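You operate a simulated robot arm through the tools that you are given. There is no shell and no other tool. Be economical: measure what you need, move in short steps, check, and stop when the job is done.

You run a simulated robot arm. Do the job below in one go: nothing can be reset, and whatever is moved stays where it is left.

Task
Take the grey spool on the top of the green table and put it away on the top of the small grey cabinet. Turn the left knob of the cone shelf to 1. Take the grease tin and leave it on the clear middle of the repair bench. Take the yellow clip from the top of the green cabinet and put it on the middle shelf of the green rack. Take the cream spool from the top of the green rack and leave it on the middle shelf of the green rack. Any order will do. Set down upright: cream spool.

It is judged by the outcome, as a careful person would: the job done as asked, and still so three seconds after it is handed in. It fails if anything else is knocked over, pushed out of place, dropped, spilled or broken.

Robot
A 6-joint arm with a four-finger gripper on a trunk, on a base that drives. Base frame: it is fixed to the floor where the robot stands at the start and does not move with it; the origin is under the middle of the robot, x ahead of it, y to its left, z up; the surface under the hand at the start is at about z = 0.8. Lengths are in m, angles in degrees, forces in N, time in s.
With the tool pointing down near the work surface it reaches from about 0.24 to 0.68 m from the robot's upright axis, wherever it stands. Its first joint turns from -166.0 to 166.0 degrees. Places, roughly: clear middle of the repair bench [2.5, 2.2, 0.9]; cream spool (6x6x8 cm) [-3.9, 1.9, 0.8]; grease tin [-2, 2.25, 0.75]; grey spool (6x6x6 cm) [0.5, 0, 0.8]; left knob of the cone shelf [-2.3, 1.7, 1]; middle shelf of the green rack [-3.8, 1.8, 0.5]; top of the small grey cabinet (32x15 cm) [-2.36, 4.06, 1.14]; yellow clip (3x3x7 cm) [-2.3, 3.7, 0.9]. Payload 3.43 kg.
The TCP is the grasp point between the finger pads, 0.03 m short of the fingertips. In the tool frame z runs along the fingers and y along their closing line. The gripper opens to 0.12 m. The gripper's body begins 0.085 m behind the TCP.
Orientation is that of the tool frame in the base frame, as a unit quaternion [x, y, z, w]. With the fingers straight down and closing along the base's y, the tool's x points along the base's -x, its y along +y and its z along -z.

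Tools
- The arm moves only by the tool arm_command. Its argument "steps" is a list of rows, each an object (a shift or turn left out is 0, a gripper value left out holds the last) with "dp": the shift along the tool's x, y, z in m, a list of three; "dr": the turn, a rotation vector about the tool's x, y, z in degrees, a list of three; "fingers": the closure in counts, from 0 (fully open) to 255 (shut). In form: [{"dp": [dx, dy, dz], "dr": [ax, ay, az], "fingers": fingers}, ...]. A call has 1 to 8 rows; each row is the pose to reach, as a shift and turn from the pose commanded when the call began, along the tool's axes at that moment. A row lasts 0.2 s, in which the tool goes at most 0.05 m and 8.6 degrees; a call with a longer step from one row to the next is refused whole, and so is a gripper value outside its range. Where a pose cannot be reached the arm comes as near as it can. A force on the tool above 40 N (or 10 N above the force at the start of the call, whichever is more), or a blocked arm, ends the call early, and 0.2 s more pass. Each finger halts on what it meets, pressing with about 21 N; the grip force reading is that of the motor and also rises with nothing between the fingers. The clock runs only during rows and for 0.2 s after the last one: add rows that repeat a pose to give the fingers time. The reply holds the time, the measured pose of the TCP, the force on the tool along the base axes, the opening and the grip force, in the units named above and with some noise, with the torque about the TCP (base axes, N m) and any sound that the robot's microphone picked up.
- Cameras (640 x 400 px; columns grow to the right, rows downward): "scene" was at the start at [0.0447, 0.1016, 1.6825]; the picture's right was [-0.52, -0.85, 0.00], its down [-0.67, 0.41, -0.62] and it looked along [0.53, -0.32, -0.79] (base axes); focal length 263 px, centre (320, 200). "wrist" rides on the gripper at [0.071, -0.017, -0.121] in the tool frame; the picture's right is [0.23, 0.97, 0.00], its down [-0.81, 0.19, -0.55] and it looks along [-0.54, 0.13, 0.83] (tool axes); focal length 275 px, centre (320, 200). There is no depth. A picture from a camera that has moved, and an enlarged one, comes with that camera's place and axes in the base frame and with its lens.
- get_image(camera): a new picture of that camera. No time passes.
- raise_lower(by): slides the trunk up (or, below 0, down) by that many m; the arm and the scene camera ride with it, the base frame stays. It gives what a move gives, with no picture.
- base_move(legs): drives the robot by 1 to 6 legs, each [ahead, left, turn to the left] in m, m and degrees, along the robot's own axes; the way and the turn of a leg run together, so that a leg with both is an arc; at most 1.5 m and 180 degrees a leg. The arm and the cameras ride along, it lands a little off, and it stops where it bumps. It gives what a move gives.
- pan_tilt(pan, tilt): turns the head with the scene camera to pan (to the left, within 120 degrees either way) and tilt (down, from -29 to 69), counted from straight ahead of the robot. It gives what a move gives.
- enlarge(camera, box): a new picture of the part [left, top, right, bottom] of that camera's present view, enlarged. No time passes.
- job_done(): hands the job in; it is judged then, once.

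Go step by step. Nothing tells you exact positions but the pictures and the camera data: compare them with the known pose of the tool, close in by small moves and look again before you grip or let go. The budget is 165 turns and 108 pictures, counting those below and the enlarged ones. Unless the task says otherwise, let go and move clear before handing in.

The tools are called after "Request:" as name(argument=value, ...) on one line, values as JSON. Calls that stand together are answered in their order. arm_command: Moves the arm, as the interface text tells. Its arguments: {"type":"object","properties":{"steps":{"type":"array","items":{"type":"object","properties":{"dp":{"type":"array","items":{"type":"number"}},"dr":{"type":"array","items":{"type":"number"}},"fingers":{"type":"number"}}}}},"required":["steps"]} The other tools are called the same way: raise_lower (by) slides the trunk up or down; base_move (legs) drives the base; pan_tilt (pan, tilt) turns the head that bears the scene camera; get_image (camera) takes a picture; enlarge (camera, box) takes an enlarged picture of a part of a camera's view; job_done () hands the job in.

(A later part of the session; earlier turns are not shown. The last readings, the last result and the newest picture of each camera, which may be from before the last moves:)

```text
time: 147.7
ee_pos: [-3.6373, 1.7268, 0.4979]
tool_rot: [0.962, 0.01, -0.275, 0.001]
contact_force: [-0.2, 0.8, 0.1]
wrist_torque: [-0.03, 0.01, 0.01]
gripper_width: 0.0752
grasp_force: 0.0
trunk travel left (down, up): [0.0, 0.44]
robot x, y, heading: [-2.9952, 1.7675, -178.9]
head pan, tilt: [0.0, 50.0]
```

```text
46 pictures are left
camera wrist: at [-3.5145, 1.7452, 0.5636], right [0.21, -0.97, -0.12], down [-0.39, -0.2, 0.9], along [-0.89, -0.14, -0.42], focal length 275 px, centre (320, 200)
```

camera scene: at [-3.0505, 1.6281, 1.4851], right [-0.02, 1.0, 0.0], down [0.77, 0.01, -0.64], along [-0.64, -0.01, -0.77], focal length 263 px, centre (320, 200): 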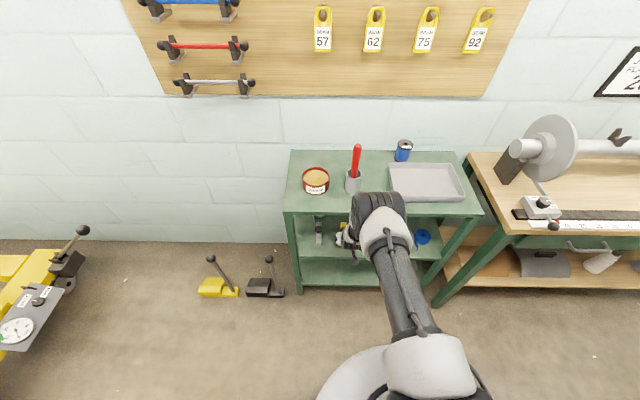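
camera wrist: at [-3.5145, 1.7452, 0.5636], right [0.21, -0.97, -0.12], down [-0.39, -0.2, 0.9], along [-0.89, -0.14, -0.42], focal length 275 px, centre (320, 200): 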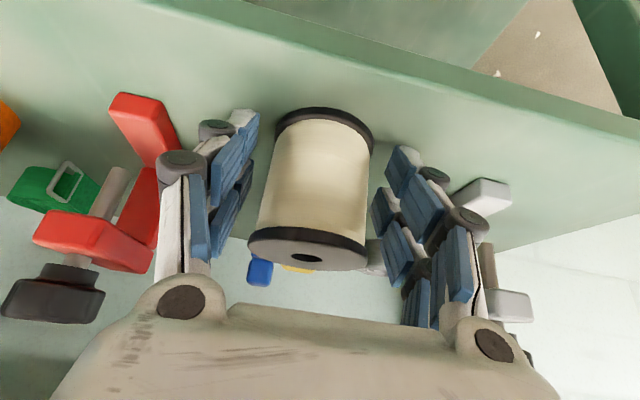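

The spool stands upright. I withdraw along the tool axis.

Request:
arm_command(steps=[{"dp": [0, 0, -0.03]}, {"dp": [0, 0, -0.06]}, {"dp": [0.01, 0, -0.09]}, {"dp": [0.03, 0, -0.12]}, {"dp": [0.03, 0, -0.12]}])

Request:
base_move(legs=[[-0.15, 0, 0]])

Request:
enlarge(camera="scene", box=[270, 110, 470, 280])

```text
time: 148.9
ee_pos: [-3.5477, 1.7293, 0.5854]
tool_rot: [0.961, 0.009, -0.275, 0.001]
contact_force: [-0.3, 0.2, 0.3]
wrist_torque: [0.0, 0.03, 0.02]
gripper_width: 0.0754
grasp_force: 0.1
trunk travel left (down, up): [0.0, 0.44]
robot x, y, heading: [-2.9974, 1.7664, -178.9]
head pan, tilt: [0.0, 50.0]
```

```text
time: 150.2
ee_pos: [-3.3978, 1.7306, 0.5836]
tool_rot: [0.962, 0.01, -0.274, 0.001]
contact_force: [-0.2, 0.0, -0.3]
wrist_torque: [-0.01, 0.02, 0.01]
gripper_width: 0.0751
grasp_force: 0.0
trunk travel left (down, up): [0.0, 0.44]
robot x, y, heading: [-2.8451, 1.7748, -179.0]
head pan, tilt: [0.0, 50.0]
```

```text
2.35 times, centred on (370, 195) of scene
camera zoom: at [-2.8997, 1.6308, 1.4851], right [-0.02, 1.0, 0.0], down [0.77, 0.01, -0.64], along [-0.64, -0.01, -0.77], focal length 620 px, centre (202, 212)
```

zoom: 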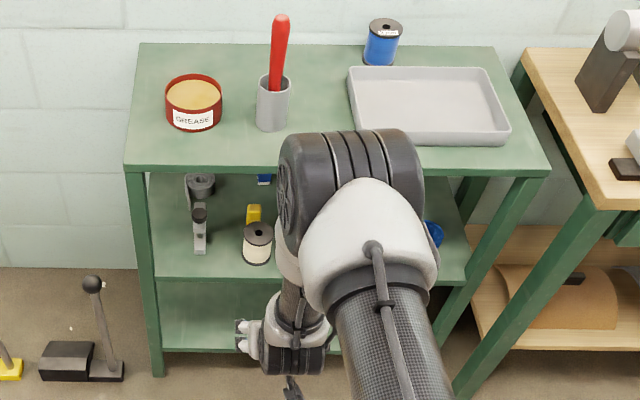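

Cream spool and clip both stand neatly on the middle shelf. Next the knob: I raise, bring the tool vertical and in close, then turn round to the cone shelf.

Request:
raise_lower(by=0.4)

Request:
arm_command(steps=[{"dp": [0.02, 0, -0.03], "dr": [0, 8, 0], "fingers": 60}, {"dp": [0.04, 0, -0.06], "dr": [0, 16, 0]}, {"dp": [0.08, 0, -0.08], "dr": [0, 24, 0]}, {"dp": [0.12, 0, -0.1], "dr": [0, 32, 0]}, {"dp": [0.14, 0, -0.12], "dr": [0, 32, 0]}, {"dp": [0.14, 0, -0.12], "dr": [0, 32, 0]}])

```text
time: 154.1
ee_pos: [-3.3981, 1.7299, 0.9839]
tool_rot: [0.962, 0.01, -0.275, 0.002]
contact_force: [-0.6, 0.4, -0.5]
wrist_torque: [-0.01, -0.03, 0.02]
gripper_width: 0.0754
grasp_force: 0.2
trunk travel left (down, up): [-0.4, 0.04]
robot x, y, heading: [-2.8476, 1.7694, -179.0]
head pan, tilt: [0.0, 50.0]
```

```text
time: 155.5
ee_pos: [-3.216, 1.734, 1.011]
tool_rot: [1.0, 0.009, 0.002, -0.002]
contact_force: [0.1, 1.0, -0.5]
wrist_torque: [0.0, -0.01, -0.01]
gripper_width: 0.0917
grasp_force: 0.0
trunk travel left (down, up): [-0.4, 0.04]
robot x, y, heading: [-2.847, 1.7724, -179.1]
head pan, tilt: [0.0, 50.0]
```

Request:
arm_command(steps=[{"dp": [0, 0, -0.04]}, {"dp": [0, 0, -0.08]}, {"dp": [0, 0, -0.12]}, {"dp": [0, 0, -0.16]}, {"dp": [0, 0, -0.16]}])

Request:
base_move(legs=[[0.15, 0, 0], [0, 0, 90], [0, 0, 90]])

Request:
get_image(camera="scene")

```text
time: 156.7
ee_pos: [-3.2157, 1.7328, 1.1716]
tool_rot: [1.0, 0.01, 0.001, -0.002]
contact_force: [-0.1, -0.8, 0.1]
wrist_torque: [0.0, 0.0, 0.02]
gripper_width: 0.0918
grasp_force: 0.0
trunk travel left (down, up): [-0.4, 0.04]
robot x, y, heading: [-2.8456, 1.7715, -179.1]
head pan, tilt: [0.0, 50.0]
```

```text
time: 165.7
ee_pos: [-2.6271, 1.8071, 1.1717]
tool_rot: [-0.01, 1.0, -0.002, -0.001]
contact_force: [-0.2, 0.0, 0.3]
wrist_torque: [0.01, -0.03, 0.0]
gripper_width: 0.0916
grasp_force: 0.0
trunk travel left (down, up): [-0.4, 0.04]
robot x, y, heading: [-2.9956, 1.7662, 1.3]
head pan, tilt: [0.0, 50.0]
```

```text
44 pictures are left
camera scene: at [-2.9422, 1.9103, 1.8851], right [0.02, -1.0, 0.0], down [-0.77, -0.02, -0.64], along [0.64, 0.01, -0.77], focal length 263 px, centre (320, 200)
```

scene: 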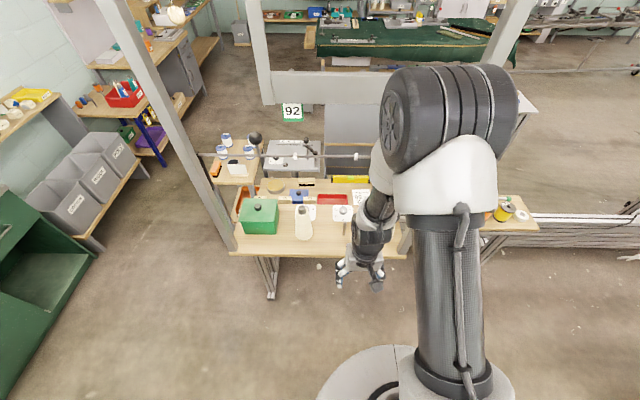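

Request:
enlarge(camera="scene", box=[190, 120, 430, 280])

Request:
get_image(camera="wrist")

```text
2.50 times, centred on (310, 200) of scene
camera zoom: at [-2.9422, 1.9103, 1.8851], right [0.02, -1.0, 0.0], down [-0.77, -0.02, -0.64], along [0.64, 0.01, -0.77], focal length 658 px, centre (345, 200)
```

zoom: 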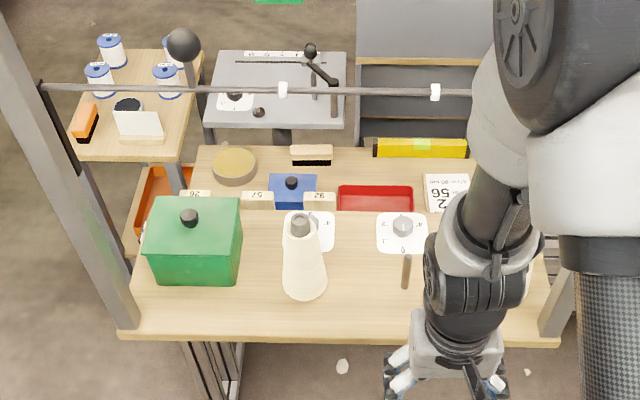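

```text
42 pictures are left
camera wrist: at [-2.6994, 1.7889, 1.2929], right [-0.25, 0.97, 0.0], down [0.81, 0.21, 0.55], along [0.53, 0.14, -0.83], focal length 275 px, centre (320, 200)
```

wrist: 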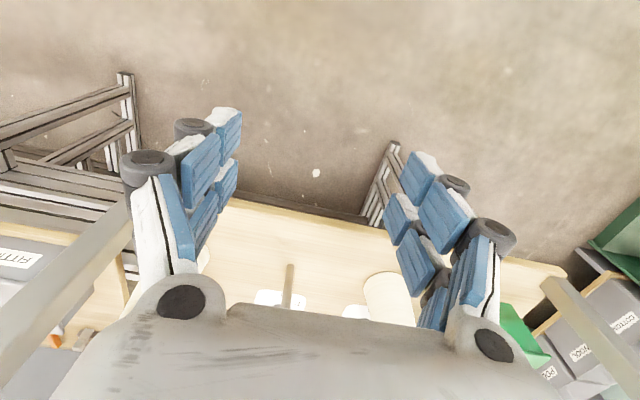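

The left knob (y≈1.67) is hidden by my arm, and a thin rod spans the posts at z≈1.4. I tilt the hand forward to view the knobs with the wrist camera.

Request:
arm_command(steps=[{"dr": [0, -8, 0], "dp": [0, -0.03, 0]}, {"dr": [0, -16, 0], "dp": [0, -0.06, 0]}, {"dr": [0, -24, 0], "dp": [0, -0.1, 0]}, {"dr": [0, -30, 0], "dp": [0, -0.13, 0]}, {"dr": [0, -30, 0], "dp": [0, -0.13, 0]}])

Request:
get_image(camera="wrist")

```text
time: 166.9
ee_pos: [-2.6182, 1.675, 1.1687]
tool_rot: [-0.012, 0.966, 0.0, 0.259]
contact_force: [0.1, 0.3, -0.1]
wrist_torque: [0.01, -0.03, -0.04]
gripper_width: 0.0918
grasp_force: 0.0
out of reach, approached as far as the arm can: row 1, 4, 5
trunk travel left (down, up): [-0.4, 0.04]
robot x, y, heading: [-2.9962, 1.7671, 1.3]
head pan, tilt: [0.0, 50.0]
```

```text
41 pictures are left
camera wrist: at [-2.7403, 1.6556, 1.2372], right [-0.22, 0.97, -0.12], down [0.42, 0.21, 0.88], along [0.88, 0.15, -0.45], focal length 275 px, centre (320, 200)
```

wrist: 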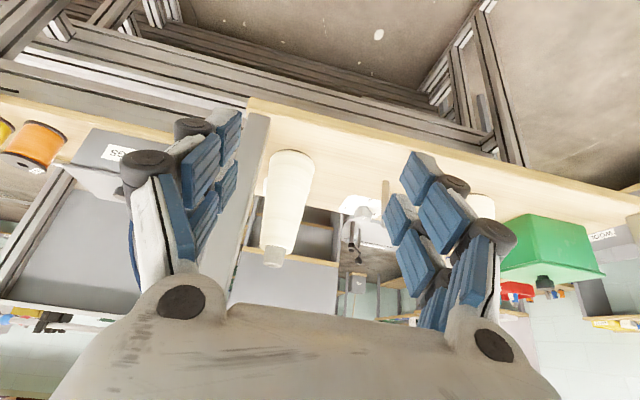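

A cone stands just on my side of the left knob, and the rod is above. I swing the arm left to let the head camera see the left knob's dial.

Request:
arm_command(steps=[{"dp": [0.01, 0.045, -0.006]}, {"dp": [0.02, 0.09, -0.012]}, {"dp": [0.03, 0.135, -0.018]}, {"dp": [0.045, 0.18, -0.026]}, {"dp": [0.06, 0.22, -0.035]}, {"dp": [0.08, 0.26, -0.046]}, {"dp": [0.1, 0.3, -0.058]}, {"dp": [0.1, 0.3, -0.058]}])

Request:
base_move(legs=[[0, 0.12, 0]])

Request:
pan_tilt(pan=-20, tilt=50)

Request:
get_image(camera="scene")

```text
time: 168.7
ee_pos: [-2.731, 1.9853, 1.1611]
tool_rot: [-0.011, 0.966, 0.001, 0.258]
contact_force: [0.4, 0.8, 0.1]
wrist_torque: [-0.01, 0.04, 0.02]
gripper_width: 0.0921
grasp_force: 0.1
out of reach, approached as far as the arm can: row 1, 2, 3, 4, 5, 6, 7, 8
trunk travel left (down, up): [-0.4, 0.04]
robot x, y, heading: [-2.9977, 1.764, 1.4]
head pan, tilt: [0.0, 50.0]
```

```text
time: 169.9
ee_pos: [-2.7347, 2.1058, 1.1614]
tool_rot: [-0.012, 0.966, 0.001, 0.258]
contact_force: [-0.1, 0.6, 0.5]
wrist_torque: [-0.01, 0.01, -0.03]
gripper_width: 0.0919
grasp_force: 0.0
trunk travel left (down, up): [-0.4, 0.04]
robot x, y, heading: [-2.9986, 1.8857, 1.3]
head pan, tilt: [0.0, 50.0]
```

```text
time: 170.8
ee_pos: [-2.7343, 2.104, 1.1616]
tool_rot: [-0.011, 0.966, 0.001, 0.258]
contact_force: [-0.3, 0.4, 0.5]
wrist_torque: [0.02, 0.02, 0.03]
gripper_width: 0.0917
grasp_force: 0.0
trunk travel left (down, up): [-0.4, 0.04]
robot x, y, heading: [-2.9985, 1.8796, 1.6]
head pan, tilt: [-20.0, 50.0]
```

```text
40 pictures are left
camera scene: at [-2.9489, 2.0026, 1.8851], right [-0.32, -0.95, 0.0], down [-0.73, 0.25, -0.64], along [0.61, -0.21, -0.77], focal length 263 px, centre (320, 200)
```

scene: 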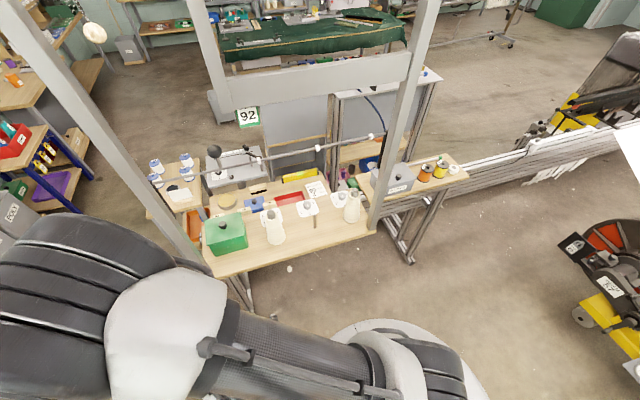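

Request:
enlarge(camera="scene", box=[290, 170, 370, 235])

Request:
enlarge(camera="scene", box=[190, 130, 420, 280])

```text
6.15 times, centred on (330, 202) of scene
camera zoom: at [-2.9489, 2.0026, 1.8851], right [-0.32, -0.95, 0.0], down [-0.73, 0.25, -0.64], along [0.61, -0.21, -0.77], focal length 1620 px, centre (258, 185)
```

zoom: 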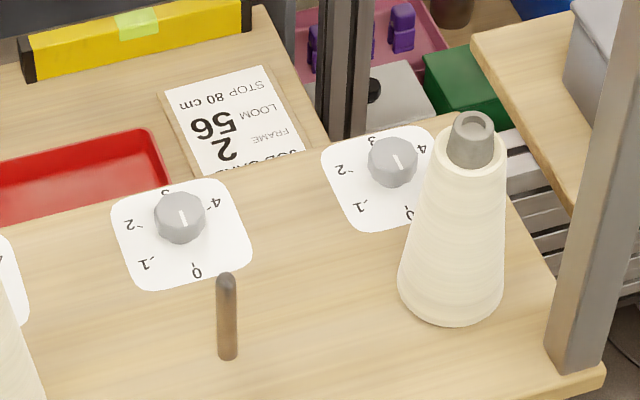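

```text
2.67 times, centred on (305, 205) of scene
camera zoom: at [-2.9489, 2.0026, 1.8851], right [-0.32, -0.95, 0.0], down [-0.73, 0.25, -0.64], along [0.61, -0.21, -0.77], focal length 702 px, centre (360, 187)
```

zoom: 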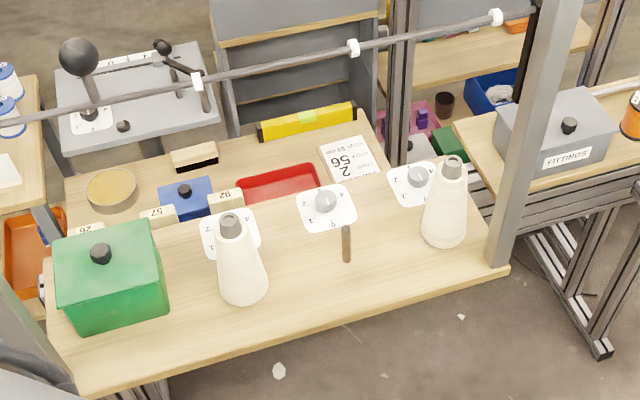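

The left knob sits at (-2.25, 1.667), top z≈1.0, pointing to 0 (toward -x); "1" lies 60° clockwise seen from above. I will go in low beneath the rod (z≈1.417), beside the cone, with tool vertical and the camera turned to the far side. First I set the tool upright.

Request:
arm_command(steps=[{"dp": [-0.03, -0.035, 0.015], "dr": [0, 6, 0]}, {"dp": [-0.055, -0.07, 0.03], "dr": [0, 12, 0]}, {"dp": [-0.08, -0.105, 0.045], "dr": [0, 18, 0]}, {"dp": [-0.105, -0.14, 0.06], "dr": [0, 24, 0]}, {"dp": [-0.13, -0.175, 0.075], "dr": [0, 30, 0]}, {"dp": [-0.156, -0.2, 0.09], "dr": [0, 30, 0]}, {"dp": [-0.156, -0.2, 0.09], "dr": [0, 30, 0]}])

```text
time: 172.4
ee_pos: [-2.5632, 1.9478, 1.1613]
tool_rot: [-0.017, 0.998, 0.048, 0.039]
contact_force: [-0.5, -0.7, 0.8]
wrist_torque: [0.02, -0.02, -0.03]
gripper_width: 0.0918
grasp_force: 0.1
out of reach, approached as far as the arm can: row 4, 5, 6
trunk travel left (down, up): [-0.4, 0.04]
robot x, y, heading: [-2.9978, 1.8868, 1.2]
head pan, tilt: [-20.0, 50.0]
```

Request:
arm_command(steps=[{"dp": [0, 0, 0]}, {"dr": [0, 0, 8]}, {"dr": [0, 0, 16]}, {"dr": [0, 0, 24]}, {"dr": [0, 0, 32]}, {"dr": [0, 0, 40]}, {"dr": [0, 0, 48]}, {"dr": [0, 0, 50]}])

Request:
arm_command(steps=[{"dr": [0, 0, 8]}, {"dr": [0, 0, 16]}, {"dr": [0, 0, 24]}, {"dr": [0, 0, 32]}, {"dr": [0, 0, 40]}, {"dr": [0, 0, 48]}, {"dr": [0, 0, 50]}])

Request:
arm_command(steps=[{"dr": [0, 0, 8]}, {"dr": [0, 0, 16]}, {"dr": [0, 0, 24]}, {"dr": [0, 0, 32]}, {"dr": [0, 0, 40]}, {"dr": [0, 0, 48]}, {"dr": [0, 0, 50]}])

```text
time: 174.2
ee_pos: [-2.5505, 1.9075, 1.1625]
tool_rot: [0.415, 0.91, -0.002, 0.0]
contact_force: [0.8, 0.1, -0.5]
wrist_torque: [0.0, -0.01, -0.01]
gripper_width: 0.0918
grasp_force: 0.1
trunk travel left (down, up): [-0.4, 0.04]
robot x, y, heading: [-2.9967, 1.8879, 1.2]
head pan, tilt: [-20.0, 50.0]
```

```text
time: 175.8
ee_pos: [-2.5517, 1.9088, 1.1624]
tool_rot: [0.76, 0.65, -0.003, 0.0]
contact_force: [0.3, -0.4, 0.0]
wrist_torque: [0.0, 0.01, 0.03]
gripper_width: 0.0918
grasp_force: 0.1
trunk travel left (down, up): [-0.4, 0.04]
robot x, y, heading: [-2.9996, 1.8898, 1.1]
head pan, tilt: [-20.0, 50.0]
```

```text
time: 177.4
ee_pos: [-2.5504, 1.9086, 1.1625]
tool_rot: [0.963, 0.268, -0.002, 0.002]
contact_force: [-1.1, 0.2, -0.3]
wrist_torque: [-0.01, 0.01, 0.01]
gripper_width: 0.0917
grasp_force: 0.0
trunk travel left (down, up): [-0.4, 0.04]
robot x, y, heading: [-3.0, 1.8897, 1.3]
head pan, tilt: [-20.0, 50.0]
```

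Tool x now points to the far side. I move back, raise the arm, and lower the trunk so the forearm will run level beneath the rod.

Request:
base_move(legs=[[-0.1, 0, 0], [0, -0.17, 0]])

Request:
arm_command(steps=[{"dp": [0, 0, -0.04], "fingers": 140}, {"dp": [0, 0, -0.08]}, {"dp": [0, 0, -0.12]}, {"dp": [0, 0, -0.16]}, {"dp": [0, 0, -0.2]}, {"dp": [0, 0, -0.23]}, {"dp": [0, 0, -0.23]}])

Request:
raise_lower(by=-0.32)

Request:
pan_tilt(pan=0, tilt=35)

Request:
get_image(camera="scene")

```text
time: 179.6
ee_pos: [-2.6483, 1.738, 1.1623]
tool_rot: [0.963, 0.268, -0.001, 0.003]
contact_force: [-0.3, -0.3, -0.4]
wrist_torque: [0.02, -0.01, -0.05]
gripper_width: 0.0915
grasp_force: 0.0
trunk travel left (down, up): [-0.4, 0.04]
robot x, y, heading: [-3.0939, 1.715, 1.2]
head pan, tilt: [-20.0, 50.0]
```

```text
time: 181.2
ee_pos: [-2.6467, 1.7384, 1.3912]
tool_rot: [0.963, 0.268, -0.002, 0.002]
contact_force: [0.5, 0.5, -0.1]
wrist_torque: [0.02, 0.03, -0.01]
gripper_width: 0.0541
grasp_force: 0.0
trunk travel left (down, up): [-0.4, 0.04]
robot x, y, heading: [-3.0926, 1.7166, 1.3]
head pan, tilt: [-20.0, 50.0]
```

```text
time: 184.3
ee_pos: [-2.6475, 1.7389, 1.0737]
tool_rot: [0.963, 0.269, -0.002, 0.003]
contact_force: [0.0, 0.2, -0.3]
wrist_torque: [0.02, 0.0, -0.01]
gripper_width: 0.054
grasp_force: 0.0
trunk travel left (down, up): [-0.08, 0.36]
robot x, y, heading: [-3.0962, 1.718, 1.1]
head pan, tilt: [-20.0, 50.0]
```

```text
time: 185.2
ee_pos: [-2.6469, 1.7388, 1.0715]
tool_rot: [0.963, 0.269, -0.002, 0.002]
contact_force: [0.1, -0.2, 0.3]
wrist_torque: [0.01, -0.02, 0.0]
gripper_width: 0.0541
grasp_force: 0.0
trunk travel left (down, up): [-0.08, 0.36]
robot x, y, heading: [-3.0938, 1.7154, 1.2]
head pan, tilt: [0.0, 35.0]
```

```text
37 pictures are left
camera scene: at [-3.03, 1.8586, 1.5868], right [0.02, -1.0, 0.0], down [-0.57, -0.01, -0.82], along [0.82, 0.02, -0.57], focal length 263 px, centre (320, 200)
```

scene: 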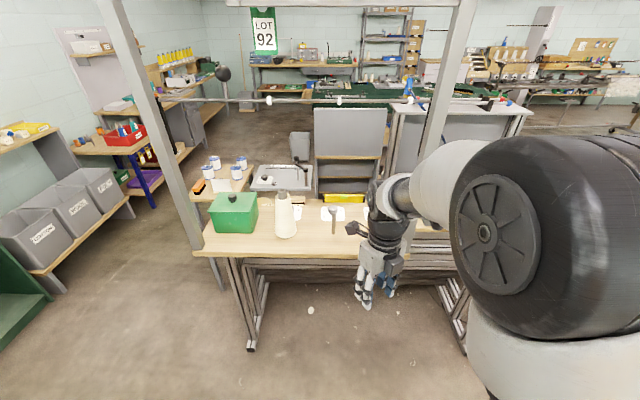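

The forearm lies to the right of the tool and would foul the right post, so I'll come in diagonally from the left instead: shift left, turn ~29° right, and counter-turn the wrist.

Request:
base_move(legs=[[0, 0.27, 0], [0, 0, -29]])

Request:
arm_command(steps=[{"dr": [0, 0, -8]}, {"dr": [0, 0, -16]}, {"dr": [0, 0, -24]}, {"dr": [0, 0, -28]}, {"dr": [0, 0, -28]}])

```text
time: 188.5
ee_pos: [-2.699, 1.7832, 1.0721]
tool_rot: [1.0, 0.016, -0.001, 0.001]
contact_force: [0.2, -0.4, 1.4]
wrist_torque: [0.0, 0.01, 0.02]
gripper_width: 0.054
grasp_force: 0.0
trunk travel left (down, up): [-0.08, 0.36]
robot x, y, heading: [-3.1006, 1.9852, -28.2]
head pan, tilt: [0.0, 35.0]
```

```text
time: 189.7
ee_pos: [-2.6985, 1.7828, 1.0715]
tool_rot: [0.966, 0.258, -0.003, 0.0]
contact_force: [0.1, -0.4, -0.2]
wrist_torque: [0.01, 0.03, 0.02]
gripper_width: 0.0543
grasp_force: 0.0
trunk travel left (down, up): [-0.08, 0.36]
robot x, y, heading: [-3.1051, 1.9854, -28.2]
head pan, tilt: [0.0, 35.0]
```

Request:
base_move(legs=[[0.227, 0.116, 0]])

Request:
get_image(camera="scene")

Request:
get_image(camera="wrist")

```text
time: 191.6
ee_pos: [-2.4446, 1.7775, 1.0711]
tool_rot: [0.967, 0.256, -0.002, 0.0]
contact_force: [0.7, 0.1, -0.5]
wrist_torque: [-0.01, 0.02, -0.02]
gripper_width: 0.0541
grasp_force: 0.1
trunk travel left (down, up): [-0.08, 0.36]
robot x, y, heading: [-2.85, 1.9766, -28.1]
head pan, tilt: [0.0, 35.0]
```

```text
36 pictures are left
camera scene: at [-2.7204, 2.0712, 1.5867], right [-0.47, -0.88, 0.0], down [-0.51, 0.27, -0.82], along [0.72, -0.39, -0.57], focal length 263 px, centre (320, 200)
```

scene: 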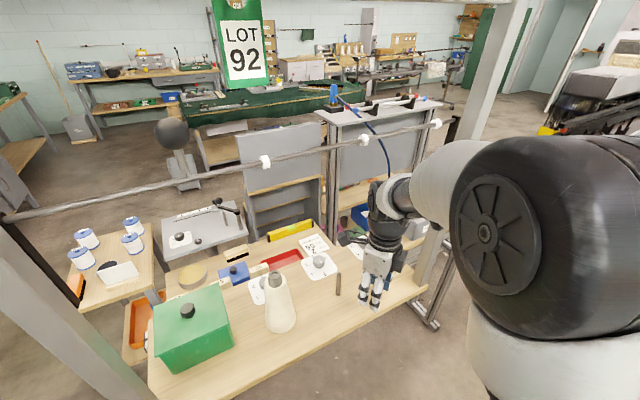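

```text
35 pictures are left
camera wrist: at [-2.3924, 1.8275, 1.1919], right [0.68, -0.73, 0.0], down [-0.61, -0.57, 0.56], along [-0.41, -0.38, -0.83], focal length 275 px, centre (320, 200)
```

wrist: 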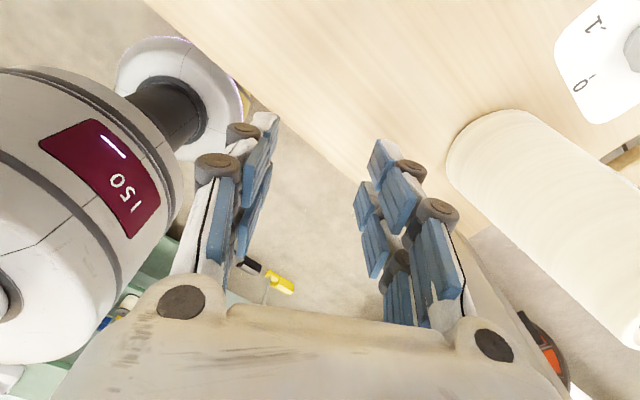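

Clear so far: rod above, cone to the right of the hand. I narrow the fingers, lower a little, and thread between stick and cone.

Request:
arm_command(steps=[{"dp": [-0.003, 0.016, 0.015], "fingers": 190}, {"dp": [-0.003, 0.016, 0.026], "fingers": 190}, {"dp": [0.032, 0.036, 0.026]}, {"dp": [0.066, 0.0554, 0.026]}, {"dp": [0.092, 0.07, 0.026]}, {"dp": [0.118, 0.085, 0.026]}, {"dp": [0.118, 0.085, 0.026]}])

Request:
get_image(camera="scene")

Request:
get_image(camera="wrist")

```text
time: 193.2
ee_pos: [-2.3006, 1.7614, 1.0468]
tool_rot: [0.966, 0.257, -0.002, 0.001]
contact_force: [-0.4, 0.1, -0.2]
wrist_torque: [0.02, -0.01, 0.0]
gripper_width: 0.0303
grasp_force: 0.0
trunk travel left (down, up): [-0.08, 0.36]
robot x, y, heading: [-2.8509, 1.9817, -28.5]
head pan, tilt: [0.0, 35.0]
```

```text
34 pictures are left
camera scene: at [-2.7216, 2.0713, 1.5869], right [-0.47, -0.88, 0.0], down [-0.51, 0.27, -0.82], along [0.72, -0.39, -0.57], focal length 263 px, centre (320, 200)
```

scene: 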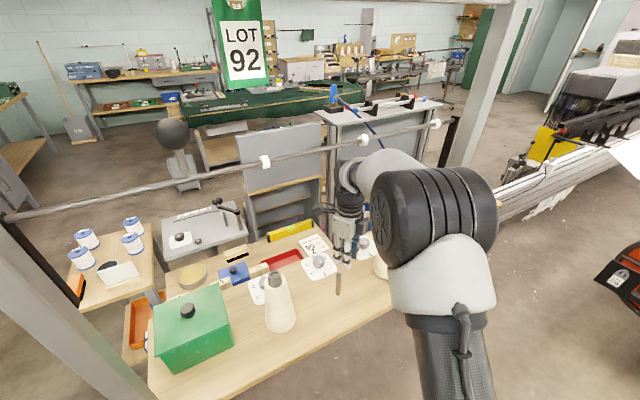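

```text
33 pictures are left
camera wrist: at [-2.2482, 1.8118, 1.1663], right [0.68, -0.73, 0.0], down [-0.61, -0.57, 0.56], along [-0.41, -0.38, -0.83], focal length 275 px, centre (320, 200)
```

wrist: 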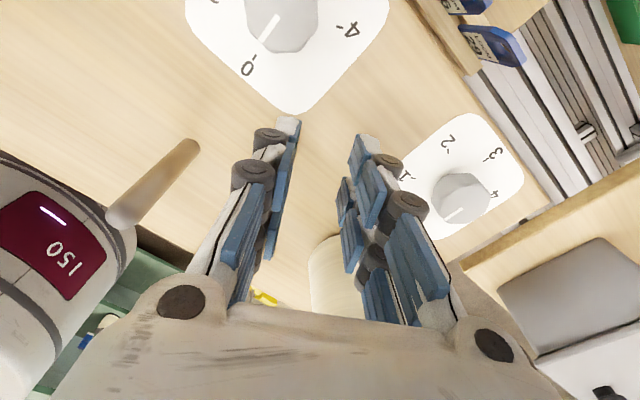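

The left knob's dial is in clear view. I move over it at (-2.258, 1.666) and open the fingers just enough.

Request:
arm_command(steps=[{"dp": [0.0145, 0.0206, 0]}, {"dp": [0.029, 0.0412, 0]}, {"dp": [0.0125, 0.07, 0], "fingers": 140}, {"dp": [-0.0102, 0.104, 0], "fingers": 140}, {"dp": [-0.0102, 0.104, 0], "fingers": 140}])

Request:
get_image(camera="wrist")

```text
time: 194.4
ee_pos: [-2.2585, 1.6673, 1.0475]
tool_rot: [0.966, 0.258, -0.003, 0.0]
contact_force: [0.4, 0.5, -0.9]
wrist_torque: [-0.02, -0.02, -0.03]
gripper_width: 0.0544
grasp_force: 0.2
trunk travel left (down, up): [-0.08, 0.36]
robot x, y, heading: [-2.8483, 1.9776, -28.2]
head pan, tilt: [0.0, 35.0]
```

```text
32 pictures are left
camera wrist: at [-2.2052, 1.7182, 1.1673], right [0.68, -0.73, 0.0], down [-0.61, -0.57, 0.56], along [-0.41, -0.38, -0.83], focal length 275 px, centre (320, 200)
```

wrist: 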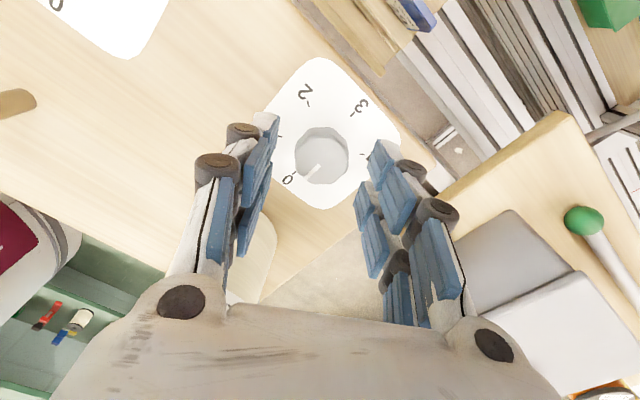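

Knob is centred to 2 mm. I lower over it and close.

Request:
arm_command(steps=[{"dp": [-0.002, 0.001, 0.012]}, {"dp": [-0.002, 0.001, 0.024]}, {"dp": [-0.002, 0.001, 0.031]}, {"dp": [-0.002, 0.001, 0.031]}])

Request:
get_image(camera="wrist")

```text
time: 195.4
ee_pos: [-2.261, 1.6645, 1.0147]
tool_rot: [0.966, 0.257, -0.004, 0.002]
contact_force: [0.0, -0.3, -0.4]
wrist_torque: [-0.05, 0.04, -0.03]
gripper_width: 0.0541
grasp_force: 0.1
trunk travel left (down, up): [-0.08, 0.36]
robot x, y, heading: [-2.8496, 1.9811, -28.2]
head pan, tilt: [0.0, 35.0]
```

```text
31 pictures are left
camera wrist: at [-2.2069, 1.7152, 1.1351], right [0.68, -0.73, 0.0], down [-0.61, -0.57, 0.56], along [-0.41, -0.38, -0.83], focal length 275 px, centre (320, 200)
```

wrist: 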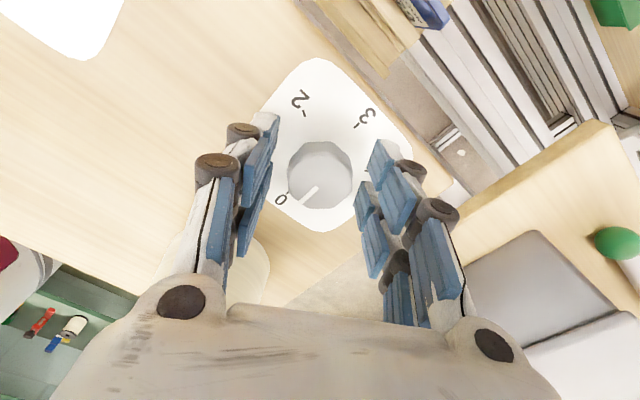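

The tips are only at knob-top level, so I lower about 14 mm more, watching force.

Request:
arm_command(steps=[{"dp": [0, 0, 0.005]}, {"dp": [0, 0, 0.01]}, {"dp": [0, 0, 0.014]}, {"dp": [0, 0, 0.014]}])

Request:
get_image(camera="wrist")

```text
time: 196.1
ee_pos: [-2.2599, 1.6668, 1.0149]
tool_rot: [0.966, 0.257, 0.003, 0.005]
contact_force: [-8.5, 10.8, 23.2]
wrist_torque: [0.74, 0.88, -0.15]
gripper_width: 0.0406
grasp_force: 10.1
trunk travel left (down, up): [-0.08, 0.36]
robot x, y, heading: [-2.8463, 1.9808, -28.3]
head pan, tilt: [0.0, 35.0]
stopped in row 3: the force on the tool passed its limit at 46 N (the readings are from after the stop); the commanded pose is now the measured one
```

```text
30 pictures are left
camera wrist: at [-2.208, 1.7177, 1.1361], right [0.68, -0.73, 0.01], down [-0.61, -0.56, 0.55], along [-0.4, -0.39, -0.83], focal length 275 px, centre (320, 200)
```

wrist: 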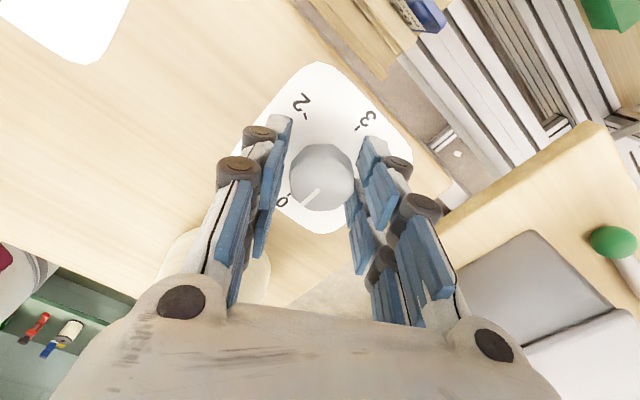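

The tips have reached the plate, either side of the knob. I ease up 3 mm and close on the knob.

Request:
arm_command(steps=[{"dp": [0, 0, -0.003], "fingers": 140}, {"dp": [0, 0, -0.003], "fingers": 140}])

Request:
get_image(camera="wrist")

```text
time: 196.7
ee_pos: [-2.2588, 1.665, 1.0138]
tool_rot: [0.966, 0.257, 0.002, 0.005]
contact_force: [1.2, 0.4, 9.9]
wrist_torque: [-0.07, -0.02, -0.08]
gripper_width: 0.0539
grasp_force: 0.1
trunk travel left (down, up): [-0.08, 0.36]
robot x, y, heading: [-2.8479, 1.9788, -28.4]
head pan, tilt: [0.0, 35.0]
```

```text
29 pictures are left
camera wrist: at [-2.2064, 1.7154, 1.1345], right [0.68, -0.73, 0.01], down [-0.61, -0.56, 0.55], along [-0.4, -0.39, -0.83], focal length 275 px, centre (320, 200)
```

wrist: 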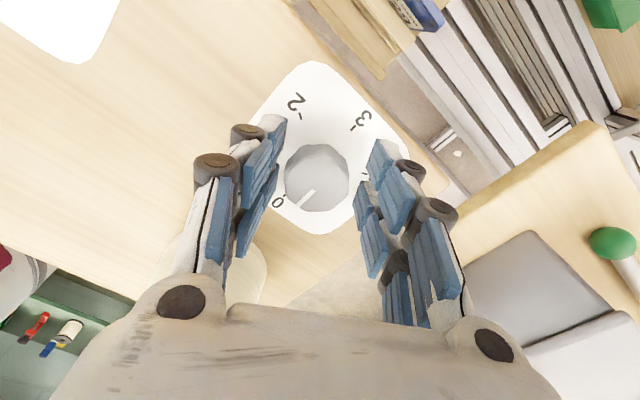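

Request:
arm_command(steps=[{"dp": [0, 0, -0.003], "fingers": 140}, {"dp": [0, 0, -0.003], "fingers": 220}, {"dp": [0, 0, -0.003], "fingers": 220}, {"dp": [0, 0, -0.003], "fingers": 220}, {"dp": [0, 0, -0.003], "fingers": 220}])

Request:
get_image(camera="wrist")

```text
time: 197.9
ee_pos: [-2.2588, 1.6661, 1.0146]
tool_rot: [0.967, 0.257, 0.0, 0.004]
contact_force: [-8.9, 10.1, -6.7]
wrist_torque: [0.2, 0.3, -0.02]
gripper_width: 0.0329
grasp_force: 45.5
trunk travel left (down, up): [-0.08, 0.36]
robot x, y, heading: [-2.8493, 1.981, -28.3]
head pan, tilt: [0.0, 35.0]
```

```text
28 pictures are left
camera wrist: at [-2.2067, 1.7165, 1.1357], right [0.68, -0.73, 0.01], down [-0.61, -0.57, 0.55], along [-0.4, -0.38, -0.83], focal length 275 px, centre (320, 200)
```

wrist: 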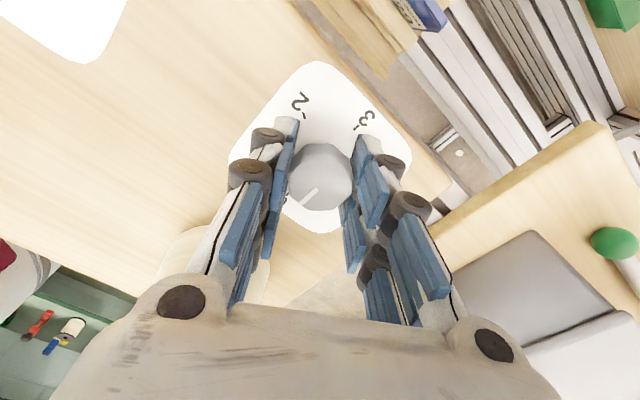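

Gripped, but the knob centre seems ~5 mm behind the TCP along tool x. I open, shift, and regrip so the turn is concentric.

Request:
arm_command(steps=[{"fingers": 150}, {"fingers": 150}, {"dp": [-0.005, -0.001, 0], "fingers": 150}, {"dp": [-0.005, -0.001, 0], "fingers": 220}, {"dp": [-0.005, -0.001, 0], "fingers": 220}, {"dp": [-0.005, -0.001, 0], "fingers": 220}])

Request:
get_image(camera="wrist")

```text
time: 199.3
ee_pos: [-2.2633, 1.6631, 1.0167]
tool_rot: [0.966, 0.257, 0.001, 0.004]
contact_force: [-3.9, 6.2, -0.7]
wrist_torque: [0.11, 0.17, 0.03]
gripper_width: 0.0333
grasp_force: 41.7
trunk travel left (down, up): [-0.08, 0.36]
robot x, y, heading: [-2.8438, 1.9783, -28.0]
head pan, tilt: [0.0, 35.0]
```

```text
27 pictures are left
camera wrist: at [-2.2111, 1.7145, 1.137], right [0.68, -0.73, 0.01], down [-0.61, -0.57, 0.55], along [-0.4, -0.38, -0.83], focal length 275 px, centre (320, 200)
```

wrist: 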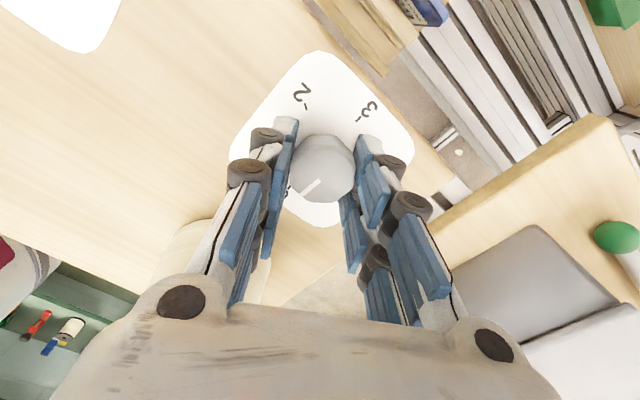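

Now I turn it 60° clockwise (tool +z).

Request:
arm_command(steps=[{"dr": [0, 0, 7.5]}, {"dr": [0, 0, 15]}, {"dr": [0, 0, 22.5]}, {"dr": [0, 0, 30]}, {"dr": [0, 0, 37.5]}, {"dr": [0, 0, 45]}, {"dr": [0, 0, 52.5]}, {"dr": [0, 0, 60]}])

Request:
get_image(camera="wrist")

```text
time: 200.9
ee_pos: [-2.263, 1.6677, 1.0164]
tool_rot: [0.984, -0.179, 0.004, -0.007]
contact_force: [0.4, 9.3, 4.4]
wrist_torque: [0.57, -0.33, 0.09]
gripper_width: 0.0334
grasp_force: 45.0
out of reach, approached as far as the arm can: row 7, 8
trunk travel left (down, up): [-0.08, 0.36]
robot x, y, heading: [-2.8496, 1.9806, -28.1]
head pan, tilt: [0.0, 35.0]
stopped in row 8: the force on the tool passed its limit at 48 N (the readings are from after the stop); the commanded pose is now the measured one
```

```text
26 pictures are left
camera wrist: at [-2.1926, 1.6565, 1.1374], right [-0.13, -0.99, -0.01], down [-0.83, 0.1, 0.55], along [-0.54, 0.08, -0.84], focal length 275 px, centre (320, 200)
```

wrist: 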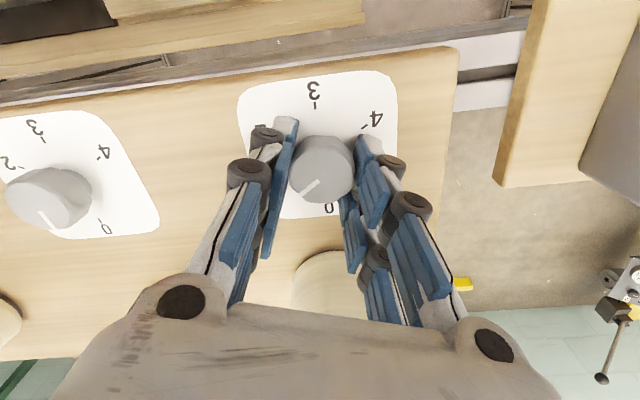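

The wrist hit its limit after about 50°. I release, turn the hand back, and check the pointer.

Request:
arm_command(steps=[{"fingers": 140}, {"fingers": 140}, {"fingers": 140}, {"dr": [0, 0, -8]}, {"dr": [0, 0, -16]}, {"dr": [0, 0, -24]}, {"dr": [0, 0, -30]}, {"dr": [0, 0, -30]}])

Request:
enlarge(camera="wrist", box=[200, 50, 440, 260])

```text
time: 202.7
ee_pos: [-2.2646, 1.664, 1.0158]
tool_rot: [0.997, 0.083, 0.005, -0.003]
contact_force: [-0.3, 0.0, 0.1]
wrist_torque: [0.01, 0.0, -0.02]
gripper_width: 0.0543
grasp_force: 0.0
trunk travel left (down, up): [-0.08, 0.36]
robot x, y, heading: [-2.8463, 1.9787, -28.0]
head pan, tilt: [0.0, 35.0]
```

```text
1.90 times, centred on (320, 155) of wrist
camera zoom: at [-2.1983, 1.6913, 1.1372], right [0.39, -0.92, 0.0], down [-0.77, -0.33, 0.54], along [-0.5, -0.21, -0.84], focal length 524 px, centre (320, 286)
```

zoom: 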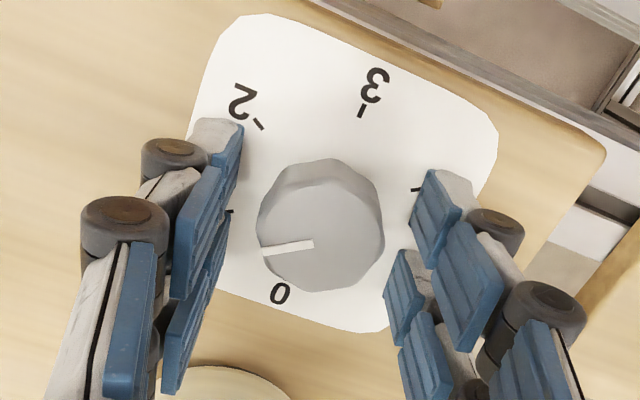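

The pointer is at about 56°; "1" is at 60°. I regrip and nudge 4° more.

Request:
arm_command(steps=[{"dp": [0.003, 0, 0], "fingers": 140}, {"dp": [0.003, 0, 0], "fingers": 220}, {"dp": [0.003, 0, 0], "fingers": 220}, {"dp": [0.003, 0, 0], "fingers": 220}, {"dp": [0.003, 0, 0], "dr": [0, 0, 4.5]}, {"dp": [0.003, 0, 0], "dr": [0, 0, 4.5]}])

Request:
arm_command(steps=[{"fingers": 140}, {"fingers": 140}, {"fingers": 140}, {"dp": [0, 0, -0.02]}, {"dp": [0, 0, -0.03]}, {"dp": [0, 0, -0.03]}])

Request:
enlarge(camera="wrist", box=[240, 60, 400, 210])

```text
time: 204.1
ee_pos: [-2.2609, 1.6657, 1.0152]
tool_rot: [0.999, 0.042, 0.004, -0.004]
contact_force: [-1.4, 6.3, -0.5]
wrist_torque: [0.01, -0.32, 0.0]
gripper_width: 0.033
grasp_force: 45.5
trunk travel left (down, up): [-0.08, 0.36]
robot x, y, heading: [-2.8475, 1.9779, -28.0]
head pan, tilt: [0.0, 35.0]
```

```text
time: 205.5
ee_pos: [-2.2612, 1.6633, 1.0463]
tool_rot: [0.999, 0.043, 0.004, -0.004]
contact_force: [0.9, 0.0, 0.4]
wrist_torque: [0.0, -0.03, 0.01]
gripper_width: 0.0541
grasp_force: 0.1
trunk travel left (down, up): [-0.08, 0.36]
robot x, y, heading: [-2.8493, 1.9769, -27.8]
head pan, tilt: [0.0, 35.0]
```

```text
2.67 times, centred on (320, 135) of wrist
camera zoom: at [-2.1937, 1.6864, 1.1673], right [0.31, -0.95, 0.0], down [-0.8, -0.26, 0.54], along [-0.52, -0.17, -0.84], focal length 734 px, centre (320, 373)
```

zoom: 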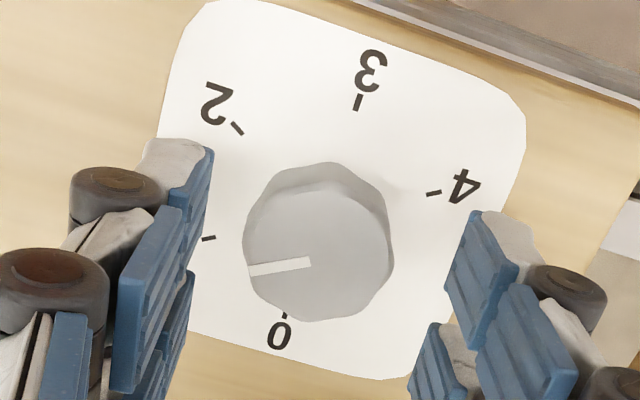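

The pointer is on 1 (≈60°). I retrace the path out between cone and stick.

Request:
arm_command(steps=[{"dp": [0.009, -0.038, 0]}, {"dp": [0.0175, -0.0758, 0], "fingers": 190}, {"dp": [-0.006, -0.089, 0]}, {"dp": [-0.0304, -0.1026, 0]}, {"dp": [-0.06, -0.1045, 0]}, {"dp": [-0.0902, -0.1067, 0]}, {"dp": [-0.135, -0.1105, 0]}, {"dp": [-0.175, -0.1135, 0]}])

Request:
base_move(legs=[[-0.227, -0.116, 0]])

Request:
get_image(camera="scene")

```text
time: 207.3
ee_pos: [-2.4466, 1.7636, 1.0442]
tool_rot: [0.999, 0.044, 0.006, -0.003]
contact_force: [-0.6, 0.0, 0.6]
wrist_torque: [0.01, -0.02, -0.01]
gripper_width: 0.0309
grasp_force: 0.1
trunk travel left (down, up): [-0.08, 0.36]
robot x, y, heading: [-2.8461, 1.9761, -28.3]
head pan, tilt: [0.0, 35.0]
```

```text
time: 209.1
ee_pos: [-2.6995, 1.766, 1.0449]
tool_rot: [0.999, 0.043, 0.005, -0.003]
contact_force: [0.8, 0.0, 0.4]
wrist_torque: [0.01, -0.06, -0.01]
gripper_width: 0.0305
grasp_force: 0.0
trunk travel left (down, up): [-0.08, 0.36]
robot x, y, heading: [-3.1008, 1.9834, -28.1]
head pan, tilt: [0.0, 35.0]
```

```text
23 pictures are left
camera scene: at [-2.9756, 2.0752, 1.5869], right [-0.47, -0.88, 0.0], down [-0.51, 0.27, -0.82], along [0.72, -0.39, -0.57], focal length 263 px, centre (320, 200)
```

scene: 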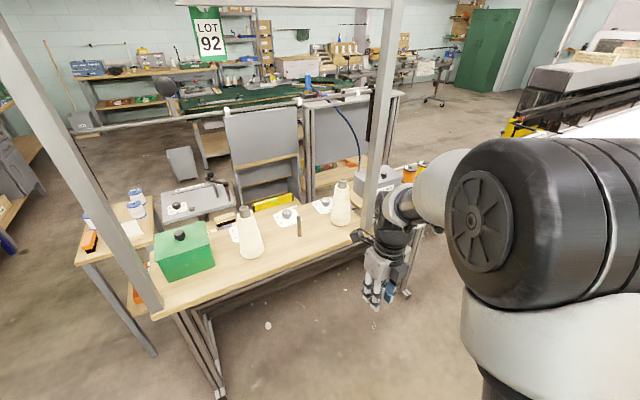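

Everything undisturbed. Now the grease tin, which two views place at (-1.896, 2.194), top z≈0.77. I drive round to the gap at its north-west side.

Request:
base_move(legs=[[0, 0, 118], [0.68, 0, 0], [0, -0.73, 0]])

Request:
pan_tilt(pan=-115, tilt=50)

Request:
get_image(camera="scene")

```text
time: 221.4
ee_pos: [-2.3585, 3.1142, 1.0446]
tool_rot: [0.483, 0.875, -0.001, -0.005]
contact_force: [0.9, 0.8, 0.3]
wrist_torque: [0.02, 0.01, 0.0]
gripper_width: 0.0307
grasp_force: 0.0
trunk travel left (down, up): [-0.08, 0.36]
robot x, y, heading: [-2.3658, 2.6569, 89.3]
head pan, tilt: [0.0, 35.0]
```

```text
time: 223.3
ee_pos: [-2.3579, 3.1125, 1.0452]
tool_rot: [0.483, 0.876, -0.001, -0.005]
contact_force: [0.3, -0.7, 0.6]
wrist_torque: [0.03, -0.03, 0.0]
gripper_width: 0.0307
grasp_force: 0.0
trunk travel left (down, up): [-0.08, 0.36]
robot x, y, heading: [-2.3612, 2.6565, 89.4]
head pan, tilt: [-115.0, 50.0]
```

```text
22 pictures are left
camera scene: at [-2.4349, 2.6055, 1.5651], right [-0.43, -0.9, 0.0], down [-0.69, 0.33, -0.64], along [0.58, -0.28, -0.77], focal length 263 px, centre (320, 200)
```

scene: 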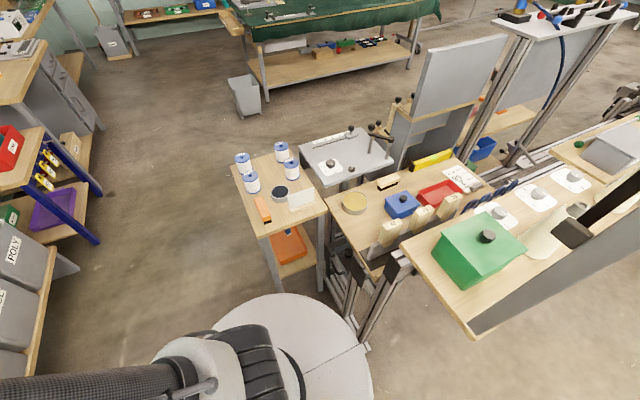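

Request:
enlarge(camera="scene", box=[230, 110, 480, 280])

```text
2.35 times, centred on (355, 195) of scene
camera zoom: at [-2.4349, 2.6055, 1.5651], right [-0.43, -0.9, 0.0], down [-0.69, 0.33, -0.64], along [0.58, -0.28, -0.77], focal length 620 px, centre (238, 212)
```

zoom: 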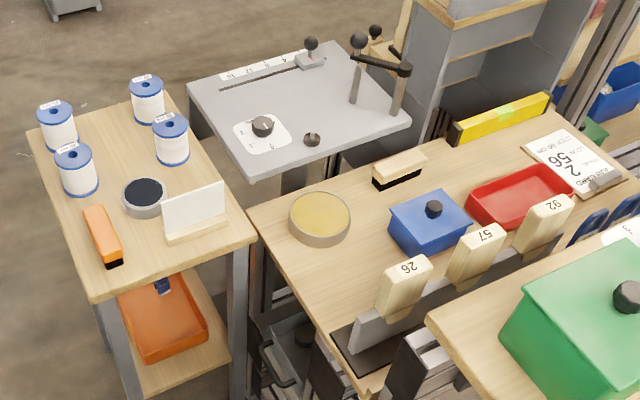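

Tin confirmed at (-1.896, 2.193), about 10 cm wide. I unwind the wrist so the fingers will close along y, then turn the base toward it.

Request:
arm_command(steps=[{"dr": [0, 0, -8.1], "fingers": 0}, {"dr": [0, 0, -16.2]}, {"dr": [0, 0, -24.3]}, {"dr": [0, 0, -32.4]}, {"dr": [0, 0, -40.5]}, {"dr": [0, 0, -48.6]}, {"dr": [0, 0, -56.7]}, {"dr": [0, 0, -64.7]}])

Request:
arm_command(steps=[{"dr": [0, 0, -8.1]}, {"dr": [0, 0, -16.2]}, {"dr": [0, 0, -24.3]}, {"dr": [0, 0, -32.4]}, {"dr": [0, 0, -40.5]}, {"dr": [0, 0, -48.6]}, {"dr": [0, 0, -56.7]}, {"dr": [0, 0, -64.7]}])

Request:
arm_command(steps=[{"dr": [0, 0, -8.1]}, {"dr": [0, 0, -16.2]}, {"dr": [0, 0, -24.3]}, {"dr": [0, 0, -32.4]}, {"dr": [0, 0, -40.5]}, {"dr": [0, 0, -48.6]}, {"dr": [0, 0, -56.7]}, {"dr": [0, 0, -64.7]}])

Request:
base_move(legs=[[0, 0, -135]])

```text
time: 225.1
ee_pos: [-2.3587, 3.112, 1.0437]
tool_rot: [-0.062, 0.998, 0.002, -0.006]
contact_force: [-0.2, 0.7, 0.3]
wrist_torque: [0.0, 0.0, 0.01]
gripper_width: 0.1198
grasp_force: 0.1
trunk travel left (down, up): [-0.08, 0.36]
robot x, y, heading: [-2.3658, 2.6599, 89.3]
head pan, tilt: [-115.0, 50.0]
```

```text
time: 226.9
ee_pos: [-2.3587, 3.1132, 1.0438]
tool_rot: [-0.586, 0.81, 0.005, -0.004]
contact_force: [0.7, -0.5, -0.4]
wrist_torque: [-0.01, 0.01, -0.01]
gripper_width: 0.1201
grasp_force: 0.0
trunk travel left (down, up): [-0.08, 0.36]
robot x, y, heading: [-2.3662, 2.6594, 89.3]
head pan, tilt: [-115.0, 50.0]
```

```text
time: 228.7
ee_pos: [-2.3572, 3.1137, 1.0442]
tool_rot: [0.929, -0.37, -0.006, 0.001]
contact_force: [0.3, 0.2, 0.2]
wrist_torque: [0.01, -0.03, 0.01]
gripper_width: 0.12
grasp_force: 0.1
trunk travel left (down, up): [-0.08, 0.36]
robot x, y, heading: [-2.365, 2.6593, 89.3]
head pan, tilt: [-115.0, 50.0]
```

```text
time: 234.7
ee_pos: [-2.0481, 2.3265, 1.0444]
tool_rot: [-0.011, 1.0, 0.002, 0.006]
contact_force: [-0.1, 0.0, -0.7]
wrist_torque: [0.0, 0.0, -0.02]
gripper_width: 0.1198
grasp_force: 0.2
trunk travel left (down, up): [-0.08, 0.36]
robot x, y, heading: [-2.3631, 2.6547, -46.0]
head pan, tilt: [-115.0, 50.0]
```

Request:
arm_command(steps=[{"dp": [-0.034, -0.03, 0.0]}, {"dp": [-0.068, -0.06, 0.0]}, {"dp": [-0.102, -0.09, 0.0]}, {"dp": [-0.132, -0.115, 0.02]}, {"dp": [-0.152, -0.1325, 0.05]}, {"dp": [-0.152, -0.1325, 0.09]}, {"dp": [-0.152, -0.1325, 0.12]}, {"dp": [-0.152, -0.1325, 0.12]}])

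Request:
get_image(camera="wrist")

```text
time: 236.5
ee_pos: [-1.8918, 2.1965, 0.9251]
tool_rot: [-0.009, 1.0, 0.002, 0.005]
contact_force: [-1.6, 0.0, -0.1]
wrist_torque: [0.0, 0.04, -0.01]
gripper_width: 0.1199
grasp_force: 0.1
trunk travel left (down, up): [-0.08, 0.36]
robot x, y, heading: [-2.3666, 2.65, -46.3]
head pan, tilt: [-115.0, 50.0]
```

```text
20 pictures are left
camera wrist: at [-1.965, 2.1778, 1.0451], right [-0.25, 0.97, 0.0], down [0.8, 0.2, 0.56], along [0.54, 0.14, -0.83], focal length 275 px, centre (320, 200)
```

wrist: 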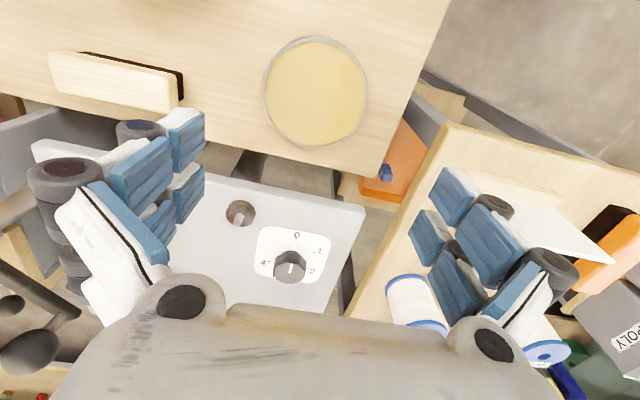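

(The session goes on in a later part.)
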